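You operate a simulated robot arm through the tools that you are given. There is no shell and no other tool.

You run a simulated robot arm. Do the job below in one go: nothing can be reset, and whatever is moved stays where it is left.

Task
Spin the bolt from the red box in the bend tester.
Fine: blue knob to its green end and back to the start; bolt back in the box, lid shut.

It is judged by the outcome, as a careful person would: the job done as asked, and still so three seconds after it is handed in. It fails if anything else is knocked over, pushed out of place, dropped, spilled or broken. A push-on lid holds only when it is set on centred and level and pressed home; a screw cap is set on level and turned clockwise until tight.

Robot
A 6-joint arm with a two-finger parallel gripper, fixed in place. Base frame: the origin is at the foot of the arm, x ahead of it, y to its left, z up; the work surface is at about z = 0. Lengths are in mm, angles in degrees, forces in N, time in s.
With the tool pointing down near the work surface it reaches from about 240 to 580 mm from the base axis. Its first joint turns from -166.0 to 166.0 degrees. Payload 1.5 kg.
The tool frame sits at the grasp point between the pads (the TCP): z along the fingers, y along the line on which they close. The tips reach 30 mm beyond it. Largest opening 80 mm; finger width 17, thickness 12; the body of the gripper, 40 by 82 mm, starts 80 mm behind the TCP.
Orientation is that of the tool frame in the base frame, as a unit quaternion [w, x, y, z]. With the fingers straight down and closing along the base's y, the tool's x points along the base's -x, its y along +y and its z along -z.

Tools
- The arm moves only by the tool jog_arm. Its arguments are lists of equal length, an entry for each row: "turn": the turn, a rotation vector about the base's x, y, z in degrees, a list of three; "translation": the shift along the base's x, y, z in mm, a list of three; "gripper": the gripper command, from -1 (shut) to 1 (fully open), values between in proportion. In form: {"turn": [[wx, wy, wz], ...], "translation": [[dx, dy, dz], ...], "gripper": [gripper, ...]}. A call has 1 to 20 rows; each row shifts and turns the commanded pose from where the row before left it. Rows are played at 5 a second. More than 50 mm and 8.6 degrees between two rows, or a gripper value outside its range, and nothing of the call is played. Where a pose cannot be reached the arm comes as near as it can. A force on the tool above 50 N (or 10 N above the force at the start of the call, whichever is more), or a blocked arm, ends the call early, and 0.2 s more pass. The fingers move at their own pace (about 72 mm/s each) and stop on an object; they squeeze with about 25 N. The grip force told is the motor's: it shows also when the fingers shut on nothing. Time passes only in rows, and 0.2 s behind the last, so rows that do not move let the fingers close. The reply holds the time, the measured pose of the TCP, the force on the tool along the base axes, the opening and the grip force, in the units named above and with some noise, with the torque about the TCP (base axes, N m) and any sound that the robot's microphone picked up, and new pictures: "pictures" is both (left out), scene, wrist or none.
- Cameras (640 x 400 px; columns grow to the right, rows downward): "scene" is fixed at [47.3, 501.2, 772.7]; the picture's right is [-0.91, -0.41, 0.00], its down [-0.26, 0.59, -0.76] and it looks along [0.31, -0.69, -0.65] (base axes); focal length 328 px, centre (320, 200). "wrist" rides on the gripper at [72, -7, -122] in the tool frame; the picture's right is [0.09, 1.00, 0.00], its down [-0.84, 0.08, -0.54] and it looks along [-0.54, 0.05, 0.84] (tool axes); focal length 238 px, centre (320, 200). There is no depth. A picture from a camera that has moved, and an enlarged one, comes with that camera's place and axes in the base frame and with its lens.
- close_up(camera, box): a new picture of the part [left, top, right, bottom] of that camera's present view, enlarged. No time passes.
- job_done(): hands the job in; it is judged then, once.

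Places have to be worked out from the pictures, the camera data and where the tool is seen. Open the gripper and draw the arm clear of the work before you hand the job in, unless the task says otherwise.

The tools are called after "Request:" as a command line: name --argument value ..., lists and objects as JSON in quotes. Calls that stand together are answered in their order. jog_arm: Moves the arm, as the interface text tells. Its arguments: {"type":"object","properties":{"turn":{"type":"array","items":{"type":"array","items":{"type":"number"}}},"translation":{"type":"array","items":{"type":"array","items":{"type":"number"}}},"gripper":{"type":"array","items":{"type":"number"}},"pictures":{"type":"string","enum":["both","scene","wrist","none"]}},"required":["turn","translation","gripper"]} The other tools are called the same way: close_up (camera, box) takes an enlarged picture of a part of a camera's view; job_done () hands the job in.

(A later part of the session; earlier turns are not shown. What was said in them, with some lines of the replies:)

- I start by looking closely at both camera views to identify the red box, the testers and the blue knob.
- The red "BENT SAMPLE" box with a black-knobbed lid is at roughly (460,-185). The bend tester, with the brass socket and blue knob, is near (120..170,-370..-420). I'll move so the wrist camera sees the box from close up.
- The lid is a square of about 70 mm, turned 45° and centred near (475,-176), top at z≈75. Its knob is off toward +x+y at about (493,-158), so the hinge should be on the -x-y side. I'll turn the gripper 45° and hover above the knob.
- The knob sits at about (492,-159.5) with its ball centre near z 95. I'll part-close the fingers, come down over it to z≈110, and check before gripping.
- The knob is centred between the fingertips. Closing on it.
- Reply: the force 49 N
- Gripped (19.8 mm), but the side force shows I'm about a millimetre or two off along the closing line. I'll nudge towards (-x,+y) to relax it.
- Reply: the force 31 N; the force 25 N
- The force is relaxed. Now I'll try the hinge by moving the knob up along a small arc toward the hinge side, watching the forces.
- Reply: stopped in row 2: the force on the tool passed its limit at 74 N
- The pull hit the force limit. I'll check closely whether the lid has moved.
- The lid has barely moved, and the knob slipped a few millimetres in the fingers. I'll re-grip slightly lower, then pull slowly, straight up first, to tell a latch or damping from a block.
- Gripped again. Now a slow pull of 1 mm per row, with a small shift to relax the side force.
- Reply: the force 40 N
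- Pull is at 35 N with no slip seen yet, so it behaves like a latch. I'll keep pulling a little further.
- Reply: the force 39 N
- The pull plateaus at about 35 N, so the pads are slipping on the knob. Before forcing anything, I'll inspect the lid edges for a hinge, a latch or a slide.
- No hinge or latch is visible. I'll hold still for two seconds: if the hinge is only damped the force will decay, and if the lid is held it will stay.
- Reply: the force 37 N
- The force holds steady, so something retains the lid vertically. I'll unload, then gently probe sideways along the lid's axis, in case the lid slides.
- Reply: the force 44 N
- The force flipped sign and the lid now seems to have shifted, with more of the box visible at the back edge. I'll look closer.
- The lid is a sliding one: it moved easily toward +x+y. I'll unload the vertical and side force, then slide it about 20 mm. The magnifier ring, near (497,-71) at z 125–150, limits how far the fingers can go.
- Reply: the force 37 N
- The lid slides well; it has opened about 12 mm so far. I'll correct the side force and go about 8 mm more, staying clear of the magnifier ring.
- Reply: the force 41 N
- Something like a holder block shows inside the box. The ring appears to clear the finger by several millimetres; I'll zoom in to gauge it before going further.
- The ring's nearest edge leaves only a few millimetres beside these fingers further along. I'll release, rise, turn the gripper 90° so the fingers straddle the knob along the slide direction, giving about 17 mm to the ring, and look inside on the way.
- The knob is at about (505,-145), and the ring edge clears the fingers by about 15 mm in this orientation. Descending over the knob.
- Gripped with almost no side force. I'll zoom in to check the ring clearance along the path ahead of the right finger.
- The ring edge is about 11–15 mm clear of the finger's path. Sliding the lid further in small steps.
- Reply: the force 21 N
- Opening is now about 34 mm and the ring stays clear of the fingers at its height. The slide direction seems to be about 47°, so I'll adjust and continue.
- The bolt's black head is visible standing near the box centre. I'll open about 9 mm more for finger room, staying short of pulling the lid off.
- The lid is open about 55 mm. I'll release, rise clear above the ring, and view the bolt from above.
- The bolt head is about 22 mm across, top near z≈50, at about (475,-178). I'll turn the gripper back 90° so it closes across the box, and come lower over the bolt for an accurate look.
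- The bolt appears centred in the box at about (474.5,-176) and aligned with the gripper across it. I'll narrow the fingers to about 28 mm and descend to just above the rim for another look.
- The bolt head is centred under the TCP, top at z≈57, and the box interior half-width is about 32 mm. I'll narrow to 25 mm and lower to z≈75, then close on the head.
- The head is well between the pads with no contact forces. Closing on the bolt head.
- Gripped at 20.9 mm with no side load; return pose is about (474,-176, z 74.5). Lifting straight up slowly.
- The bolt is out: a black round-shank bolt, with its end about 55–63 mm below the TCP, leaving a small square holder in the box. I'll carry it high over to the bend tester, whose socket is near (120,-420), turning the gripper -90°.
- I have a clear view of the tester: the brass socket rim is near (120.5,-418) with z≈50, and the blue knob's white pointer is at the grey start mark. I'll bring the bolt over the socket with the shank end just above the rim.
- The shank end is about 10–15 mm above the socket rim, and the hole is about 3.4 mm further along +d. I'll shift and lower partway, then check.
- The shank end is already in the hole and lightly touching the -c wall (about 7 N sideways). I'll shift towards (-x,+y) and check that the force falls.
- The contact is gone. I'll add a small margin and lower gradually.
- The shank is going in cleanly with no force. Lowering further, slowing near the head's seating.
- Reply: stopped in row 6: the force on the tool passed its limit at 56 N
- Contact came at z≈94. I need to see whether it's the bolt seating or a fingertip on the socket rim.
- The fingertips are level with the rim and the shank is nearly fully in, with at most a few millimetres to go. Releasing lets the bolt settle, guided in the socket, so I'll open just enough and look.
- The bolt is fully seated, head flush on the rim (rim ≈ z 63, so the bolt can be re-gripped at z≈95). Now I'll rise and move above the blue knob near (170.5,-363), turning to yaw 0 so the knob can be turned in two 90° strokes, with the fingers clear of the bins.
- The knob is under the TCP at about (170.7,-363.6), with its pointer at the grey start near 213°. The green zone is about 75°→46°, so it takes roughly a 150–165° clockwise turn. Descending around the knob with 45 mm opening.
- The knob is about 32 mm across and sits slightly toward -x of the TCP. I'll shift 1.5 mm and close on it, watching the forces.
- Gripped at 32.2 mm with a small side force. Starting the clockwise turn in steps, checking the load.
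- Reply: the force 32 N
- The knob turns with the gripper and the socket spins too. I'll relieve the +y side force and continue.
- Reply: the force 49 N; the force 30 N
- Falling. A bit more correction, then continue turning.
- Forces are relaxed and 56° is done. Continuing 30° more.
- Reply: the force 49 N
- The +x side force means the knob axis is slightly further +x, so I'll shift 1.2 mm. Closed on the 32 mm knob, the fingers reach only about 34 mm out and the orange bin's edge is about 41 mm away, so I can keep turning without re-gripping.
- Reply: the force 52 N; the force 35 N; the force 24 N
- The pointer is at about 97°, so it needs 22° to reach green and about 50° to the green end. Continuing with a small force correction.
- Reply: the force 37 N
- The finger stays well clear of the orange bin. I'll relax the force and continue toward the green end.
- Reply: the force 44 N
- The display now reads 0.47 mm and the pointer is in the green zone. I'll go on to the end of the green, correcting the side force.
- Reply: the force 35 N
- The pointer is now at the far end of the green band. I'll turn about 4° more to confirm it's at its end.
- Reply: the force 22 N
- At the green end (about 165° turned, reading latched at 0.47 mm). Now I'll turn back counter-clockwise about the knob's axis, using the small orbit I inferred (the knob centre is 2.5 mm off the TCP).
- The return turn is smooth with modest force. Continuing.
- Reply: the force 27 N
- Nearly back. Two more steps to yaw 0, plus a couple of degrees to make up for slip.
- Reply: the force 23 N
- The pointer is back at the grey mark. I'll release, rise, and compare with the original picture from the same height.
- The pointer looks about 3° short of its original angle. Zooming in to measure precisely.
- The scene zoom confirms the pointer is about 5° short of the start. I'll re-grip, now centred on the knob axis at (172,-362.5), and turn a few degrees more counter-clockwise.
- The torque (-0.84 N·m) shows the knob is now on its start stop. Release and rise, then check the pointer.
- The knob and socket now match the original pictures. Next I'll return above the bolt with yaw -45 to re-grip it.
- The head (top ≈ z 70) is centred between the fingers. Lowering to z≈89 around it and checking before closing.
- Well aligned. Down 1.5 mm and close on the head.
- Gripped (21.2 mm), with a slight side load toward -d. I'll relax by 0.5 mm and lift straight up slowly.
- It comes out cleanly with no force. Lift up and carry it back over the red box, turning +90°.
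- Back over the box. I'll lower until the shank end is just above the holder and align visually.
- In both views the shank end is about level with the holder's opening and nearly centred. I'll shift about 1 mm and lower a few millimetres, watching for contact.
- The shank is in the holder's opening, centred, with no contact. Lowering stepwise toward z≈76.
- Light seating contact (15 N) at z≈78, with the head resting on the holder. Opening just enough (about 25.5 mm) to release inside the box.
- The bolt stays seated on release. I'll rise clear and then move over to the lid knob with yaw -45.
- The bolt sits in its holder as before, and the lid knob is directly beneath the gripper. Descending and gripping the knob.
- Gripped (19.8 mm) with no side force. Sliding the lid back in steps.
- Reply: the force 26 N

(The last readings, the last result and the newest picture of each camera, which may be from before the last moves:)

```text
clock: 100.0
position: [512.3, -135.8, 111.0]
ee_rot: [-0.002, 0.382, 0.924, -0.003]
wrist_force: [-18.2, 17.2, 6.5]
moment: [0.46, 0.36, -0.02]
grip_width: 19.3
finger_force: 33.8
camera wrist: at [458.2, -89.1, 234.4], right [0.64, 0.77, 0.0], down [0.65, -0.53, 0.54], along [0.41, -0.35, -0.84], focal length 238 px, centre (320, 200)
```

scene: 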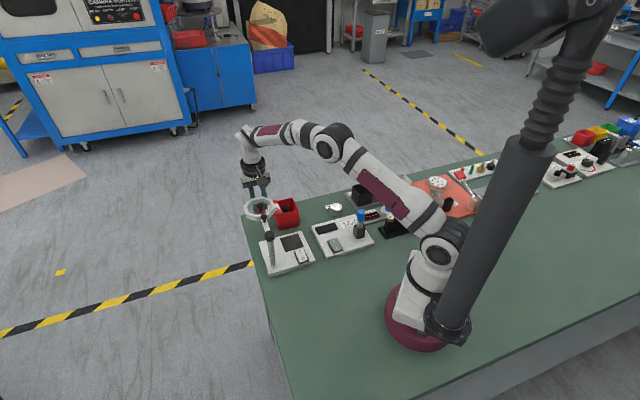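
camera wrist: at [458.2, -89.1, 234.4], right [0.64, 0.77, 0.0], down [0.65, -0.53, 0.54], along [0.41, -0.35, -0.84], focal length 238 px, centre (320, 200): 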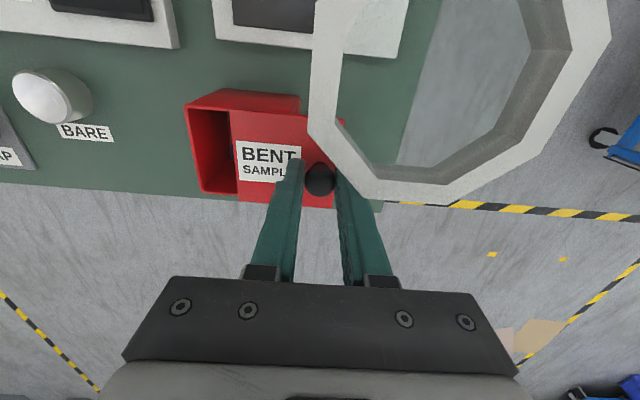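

Request:
jog_arm --turn '[[0, 0, 0], [0, 0, 0], [0, 0, 0], [0, 0, 0], [0, 0, 0], [0, 0, 0], [0, 0, 0], [0, 0, 0]]' --translation '[[-0.6, 0.6, 0], [-2.5, -2.5, 0], [-2.5, -2.5, 0], [-2.5, -2.5, 0], [-2.5, -2.5, 0], [-2.5, -2.5, 0], [-2.5, -2.5, 0], [0, 0, 0]]' --gripper '[-1, -1, -1, -1, -1, -1, -1, -1]' --pictures "wrist"

Request:
close_up --camera "wrist" --box '[190, 70, 390, 220]'

```text
clock: 101.8
position: [497.4, -151.1, 112.8]
ee_rot: [-0.001, 0.382, 0.924, -0.003]
wrist_force: [1.8, -2.8, -18.4]
moment: [0.01, -0.1, -0.01]
grip_width: 19.6
finger_force: 33.5
camera wrist: at [442.9, -104.2, 234.3], right [0.64, 0.77, -0.01], down [0.65, -0.53, 0.54], along [0.42, -0.35, -0.84], focal length 238 px, centre (320, 200)
```

wrist: 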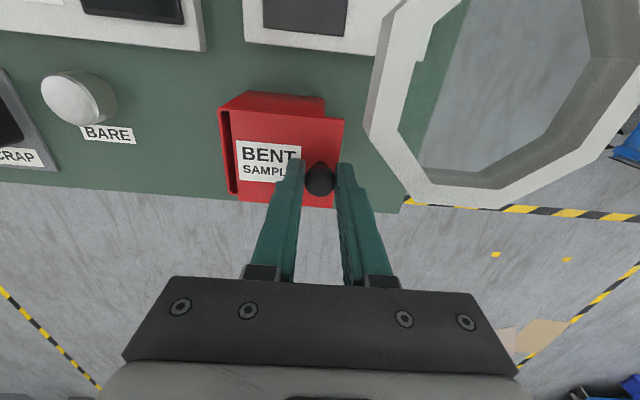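

```text
2.67 times, centred on (290, 145) of wrist
camera zoom: at [442.9, -104.2, 234.3], right [0.64, 0.77, -0.01], down [0.65, -0.53, 0.54], along [0.42, -0.35, -0.84], focal length 636 px, centre (400, 347)
```

zoom: 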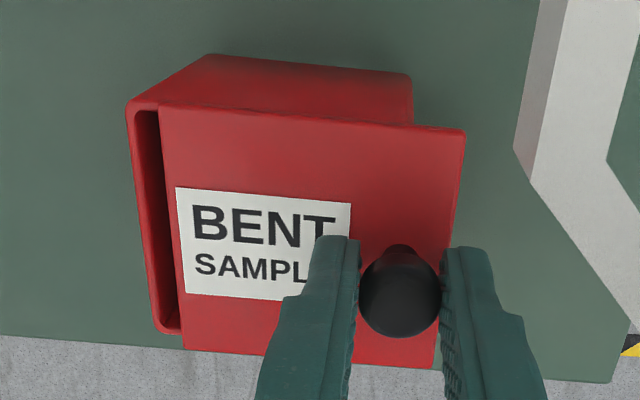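

About 8 mm left. Closing in small steps until it meets its stop.

Request:
jog_arm --turn '[[0, 0, 0], [0, 0, 0], [0, 0, 0], [0, 0, 0], [0, 0, 0], [0, 0, 0]]' --translation '[[-1.4, -1.4, -0.4], [-1.2, -1.2, 0], [-1.2, -1.2, 0], [-1.1, -1.1, 0], [-1, -1, 0], [0, 0, 0]]' --gripper '[-1, -1, -1, -1, -1, -1]' --pictures "wrist"

Request:
close_up --camera "wrist" --box '[190, 70, 390, 220]'

```text
clock: 103.2
position: [492.3, -156.5, 111.5]
ee_rot: [-0.001, 0.38, 0.925, -0.003]
wrist_force: [5.2, -6.7, -19.6]
moment: [-0.06, -0.2, 0.03]
grip_width: 19.8
finger_force: 33.3
camera wrist: at [436.9, -109.9, 234.3], right [0.64, 0.77, -0.01], down [0.65, -0.53, 0.54], along [0.42, -0.35, -0.84], focal length 238 px, centre (320, 200)
```

wrist: 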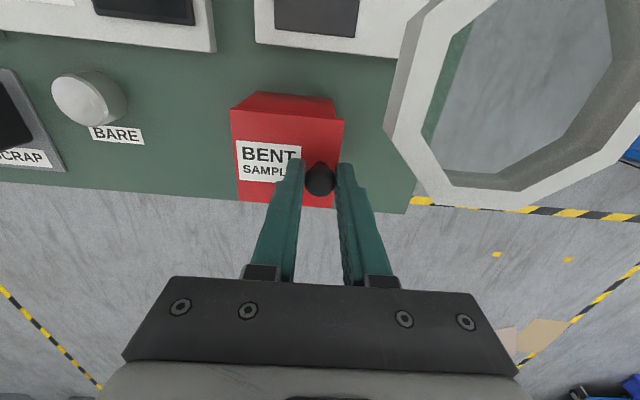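

```text
2.67 times, centred on (290, 145) of wrist
camera zoom: at [436.9, -109.9, 234.3], right [0.64, 0.77, -0.01], down [0.65, -0.53, 0.54], along [0.42, -0.35, -0.84], focal length 636 px, centre (400, 347)
```

zoom: 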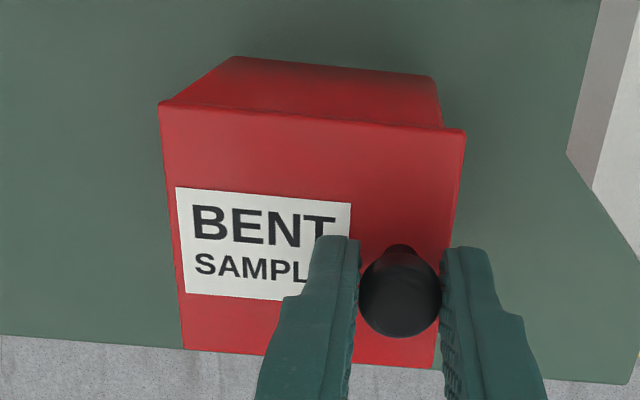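

Nearly shut. Pushing on gently until I feel the end stop.

Request:
jog_arm --turn '[[0, 0, 0], [0, 0, 0], [0, 0, 0], [0, 0, 0]]' --translation '[[-0.8, -0.8, -0.3], [-0.7, -0.7, 0], [-0.7, -0.7, 0], [0, 0, 0]]' --gripper '[-1, -1, -1, -1]' --pictures "wrist"

Request:
close_up --camera "wrist" --box '[190, 70, 390, 220]'

Request:
close_up --camera "scene" --box '[255, 175, 315, 235]'

```text
clock: 104.2
position: [490.3, -158.8, 111.6]
ee_rot: [0.0, 0.382, 0.924, -0.002]
wrist_force: [2.5, -2.9, -1.2]
moment: [0.11, 0.03, 0.01]
grip_width: 19.6
finger_force: 33.7
camera wrist: at [435.0, -111.9, 234.3], right [0.64, 0.77, 0.0], down [0.65, -0.53, 0.54], along [0.42, -0.35, -0.84], focal length 238 px, centre (320, 200)
```

wrist: 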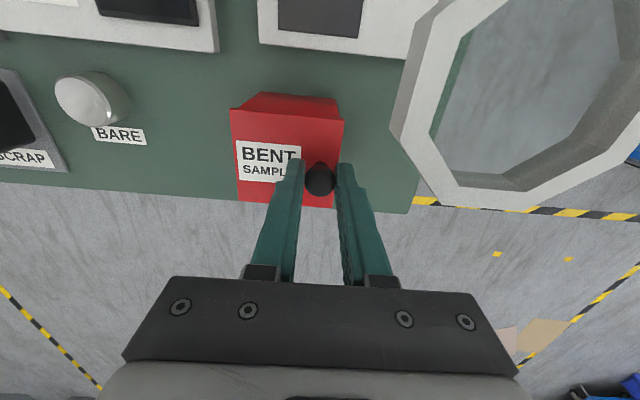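

```text
2.67 times, centred on (290, 145) of wrist
camera zoom: at [435.0, -111.9, 234.3], right [0.64, 0.77, 0.0], down [0.65, -0.53, 0.54], along [0.42, -0.35, -0.84], focal length 636 px, centre (400, 347)
```

zoom: 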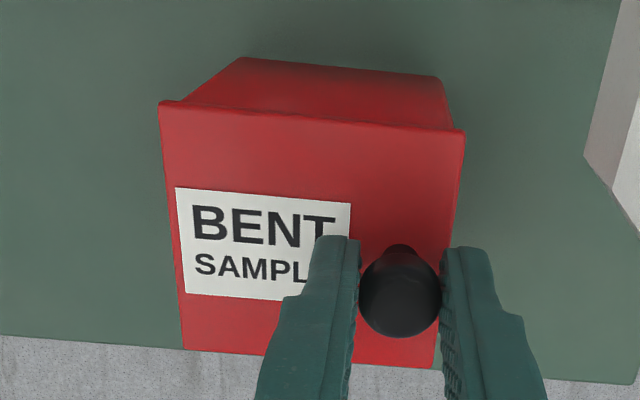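

```text
6.67 times, centred on (285, 205) of scene
camera zoom: at [47.3, 501.2, 772.7], right [-0.91, -0.41, 0.0], down [-0.26, 0.59, -0.76], along [0.31, -0.69, -0.65], focal length 2184 px, centre (553, 167)
```

zoom: 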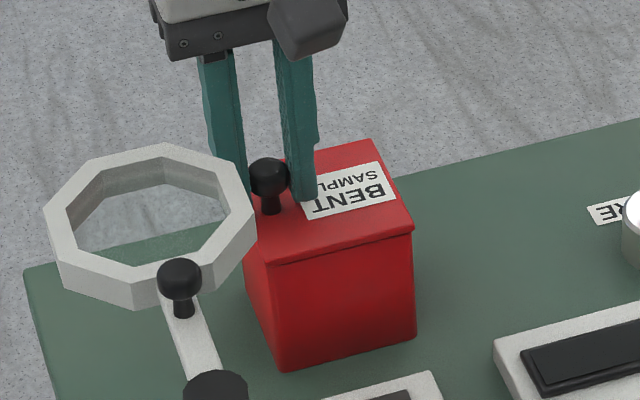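

The lid corner matches the original closed picture within a pixel. A final small push to confirm the stop.

Request:
jog_arm --turn '[[0, 0, 0], [0, 0, 0], [0, 0, 0]]' --translation '[[-0.6, -0.6, 0], [-0.6, -0.6, 0], [0, 0, 0]]' --gripper '[-1, -1, -1]' --pictures "none"

Request:
close_up --camera "scene" --box '[255, 175, 315, 235]'

```text
clock: 105.0
position: [490.4, -158.1, 111.3]
ee_rot: [0.001, 0.381, 0.925, -0.001]
wrist_force: [25.8, 14.0, 0.5]
moment: [0.25, -0.42, -0.01]
grip_width: 19.4
finger_force: 33.6
```

```text
6.67 times, centred on (285, 205) of scene
camera zoom: at [47.3, 501.2, 772.7], right [-0.91, -0.41, 0.0], down [-0.26, 0.59, -0.76], along [0.31, -0.69, -0.65], focal length 2184 px, centre (553, 167)
```

zoom: 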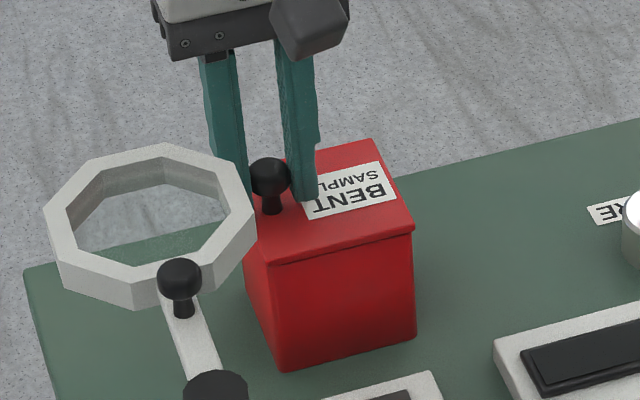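

The end stop is felt (28 N), so the lid is shut. Releasing, rising straight up, and backing off.

Request:
jog_arm --turn '[[0, 0, 0], [0, 0, 0], [0, 0, 0], [0, 0, 0], [0, 0, 0], [0, 0, 0], [0, 0, 0], [0, 0, 0], [0, 0, 0], [0, 0, 0]]' --translation '[[0.4, 0.3, 0], [0, 0, 0], [0, 0, 0], [0, 0, 20], [0, 0, 35], [0, 0, 40], [-40, -5, 20], [-40, -5, 25], [-40, -5, 20], [-40, -5, 20]]' --gripper '[-1, 0.25, 0.25, 0.25, 0.25, 0.25, 0.5, 1, 1, 1]'

Request:
close_up --camera "scene" --box '[240, 180, 330, 240]'

Request:
close_up --camera "scene" --box '[340, 160, 440, 230]'

Request:
close_up --camera "wrist" --box '[200, 0, 440, 160]'

```text
clock: 107.2
position: [327.6, -181.5, 291.1]
ee_rot: [0.0, 0.382, 0.924, -0.002]
wrist_force: [-0.1, -0.1, -0.6]
moment: [-0.03, -0.01, 0.0]
grip_width: 79.9
finger_force: 0.1
camera wrist: at [272.8, -134.5, 413.1], right [0.64, 0.77, -0.01], down [0.65, -0.53, 0.54], along [0.42, -0.35, -0.84], focal length 238 px, centre (320, 200)
```

scene: 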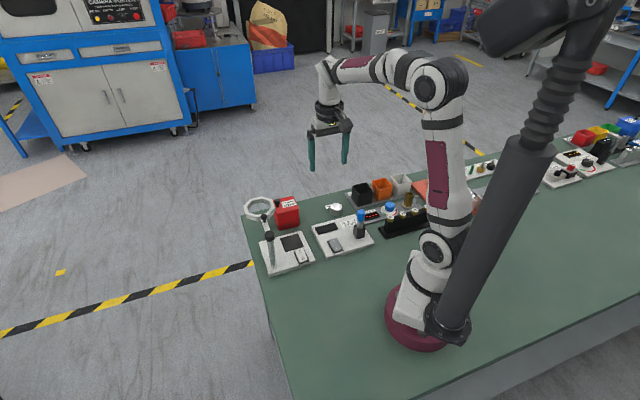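
wrist: 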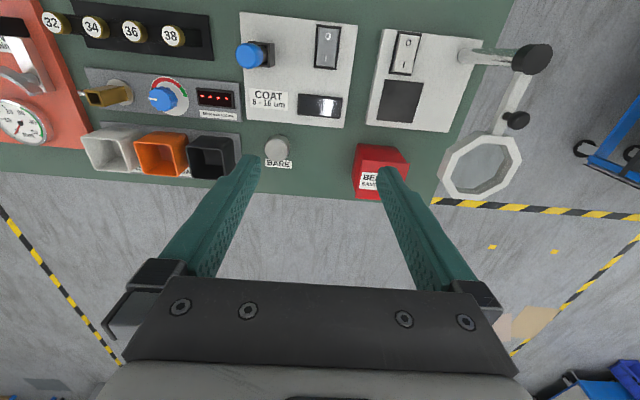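

```text
6.67 times, centred on (285, 210) of scene
camera zoom: at [47.3, 501.2, 772.7], right [-0.91, -0.41, 0.0], down [-0.26, 0.59, -0.76], along [0.31, -0.69, -0.65], focal length 2184 px, centre (553, 133)
```

zoom: 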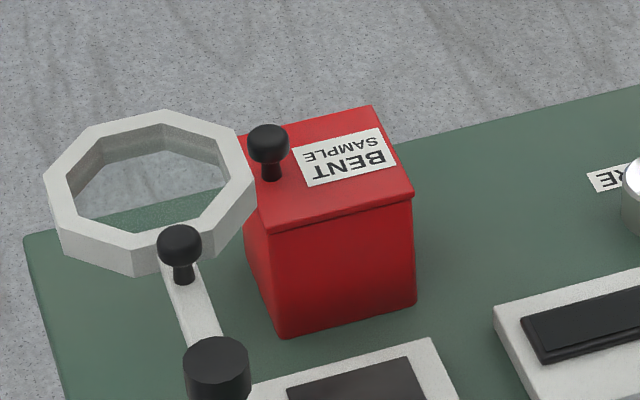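

```text
5.71 times, centred on (390, 195) of scene
camera zoom: at [47.3, 501.2, 772.7], right [-0.91, -0.41, 0.0], down [-0.26, 0.59, -0.76], along [0.31, -0.69, -0.65], focal length 1872 px, centre (-80, 229)
```

zoom: 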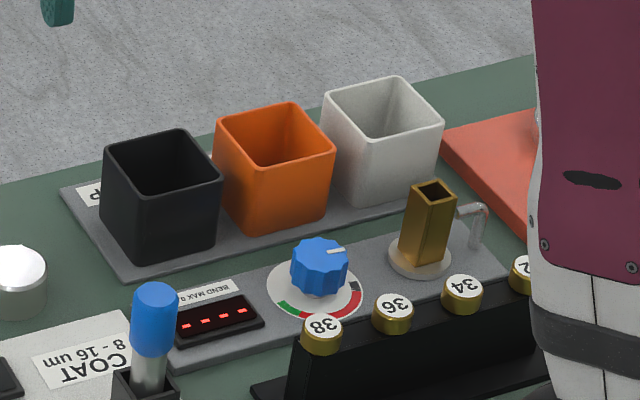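

```text
2.50 times, centred on (320, 80) of wrist
camera zoom: at [272.8, -134.5, 413.1], right [0.64, 0.77, -0.01], down [0.65, -0.53, 0.54], along [0.42, -0.35, -0.84], focal length 596 px, centre (320, 500)
```

zoom: 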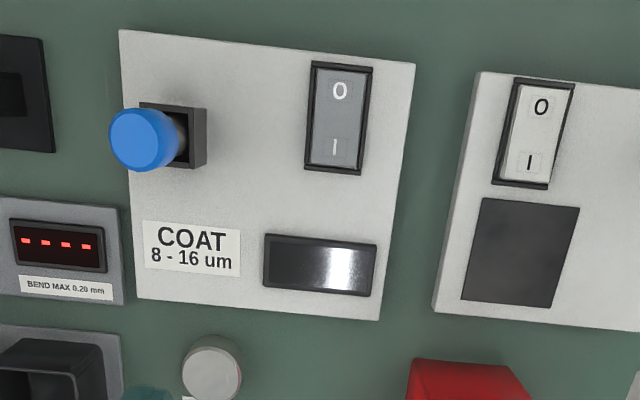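

The lid is shut as at the start. The bolt is back in its holder, the knob is on its start mark, the socket is empty and nothing else has moved. The gripper is open and clear, so I'm handing in.

Request:
job_done

```text
The job is handed in.
```

The bolt has been through the bend tester and is back in the red box with the lid shut. The tester read 0.47 mm, against the 0.20 mm maximum on its label.

- **Knob:** I turned the blue knob to the far end of the green band, then back. The first return stopped about 5° short, so I gripped it again and turned it until it met its start stop.
- **Bolt:** I lowered it into its holder in the box until it touched lightly. It stayed put when I let go. It was also let go in the tester socket before it was fully down and settled the last few millimetres, guided by the socket.
- **Lid:** The lid slides rather than lifts. Before I worked that out, I pulled up on its knob with up to about 74 N. It showed no sign of damage, slid freely afterwards, and is pushed closed against its stop.

The last pictures show nothing else moved. The gripper is open and clear of the bench.
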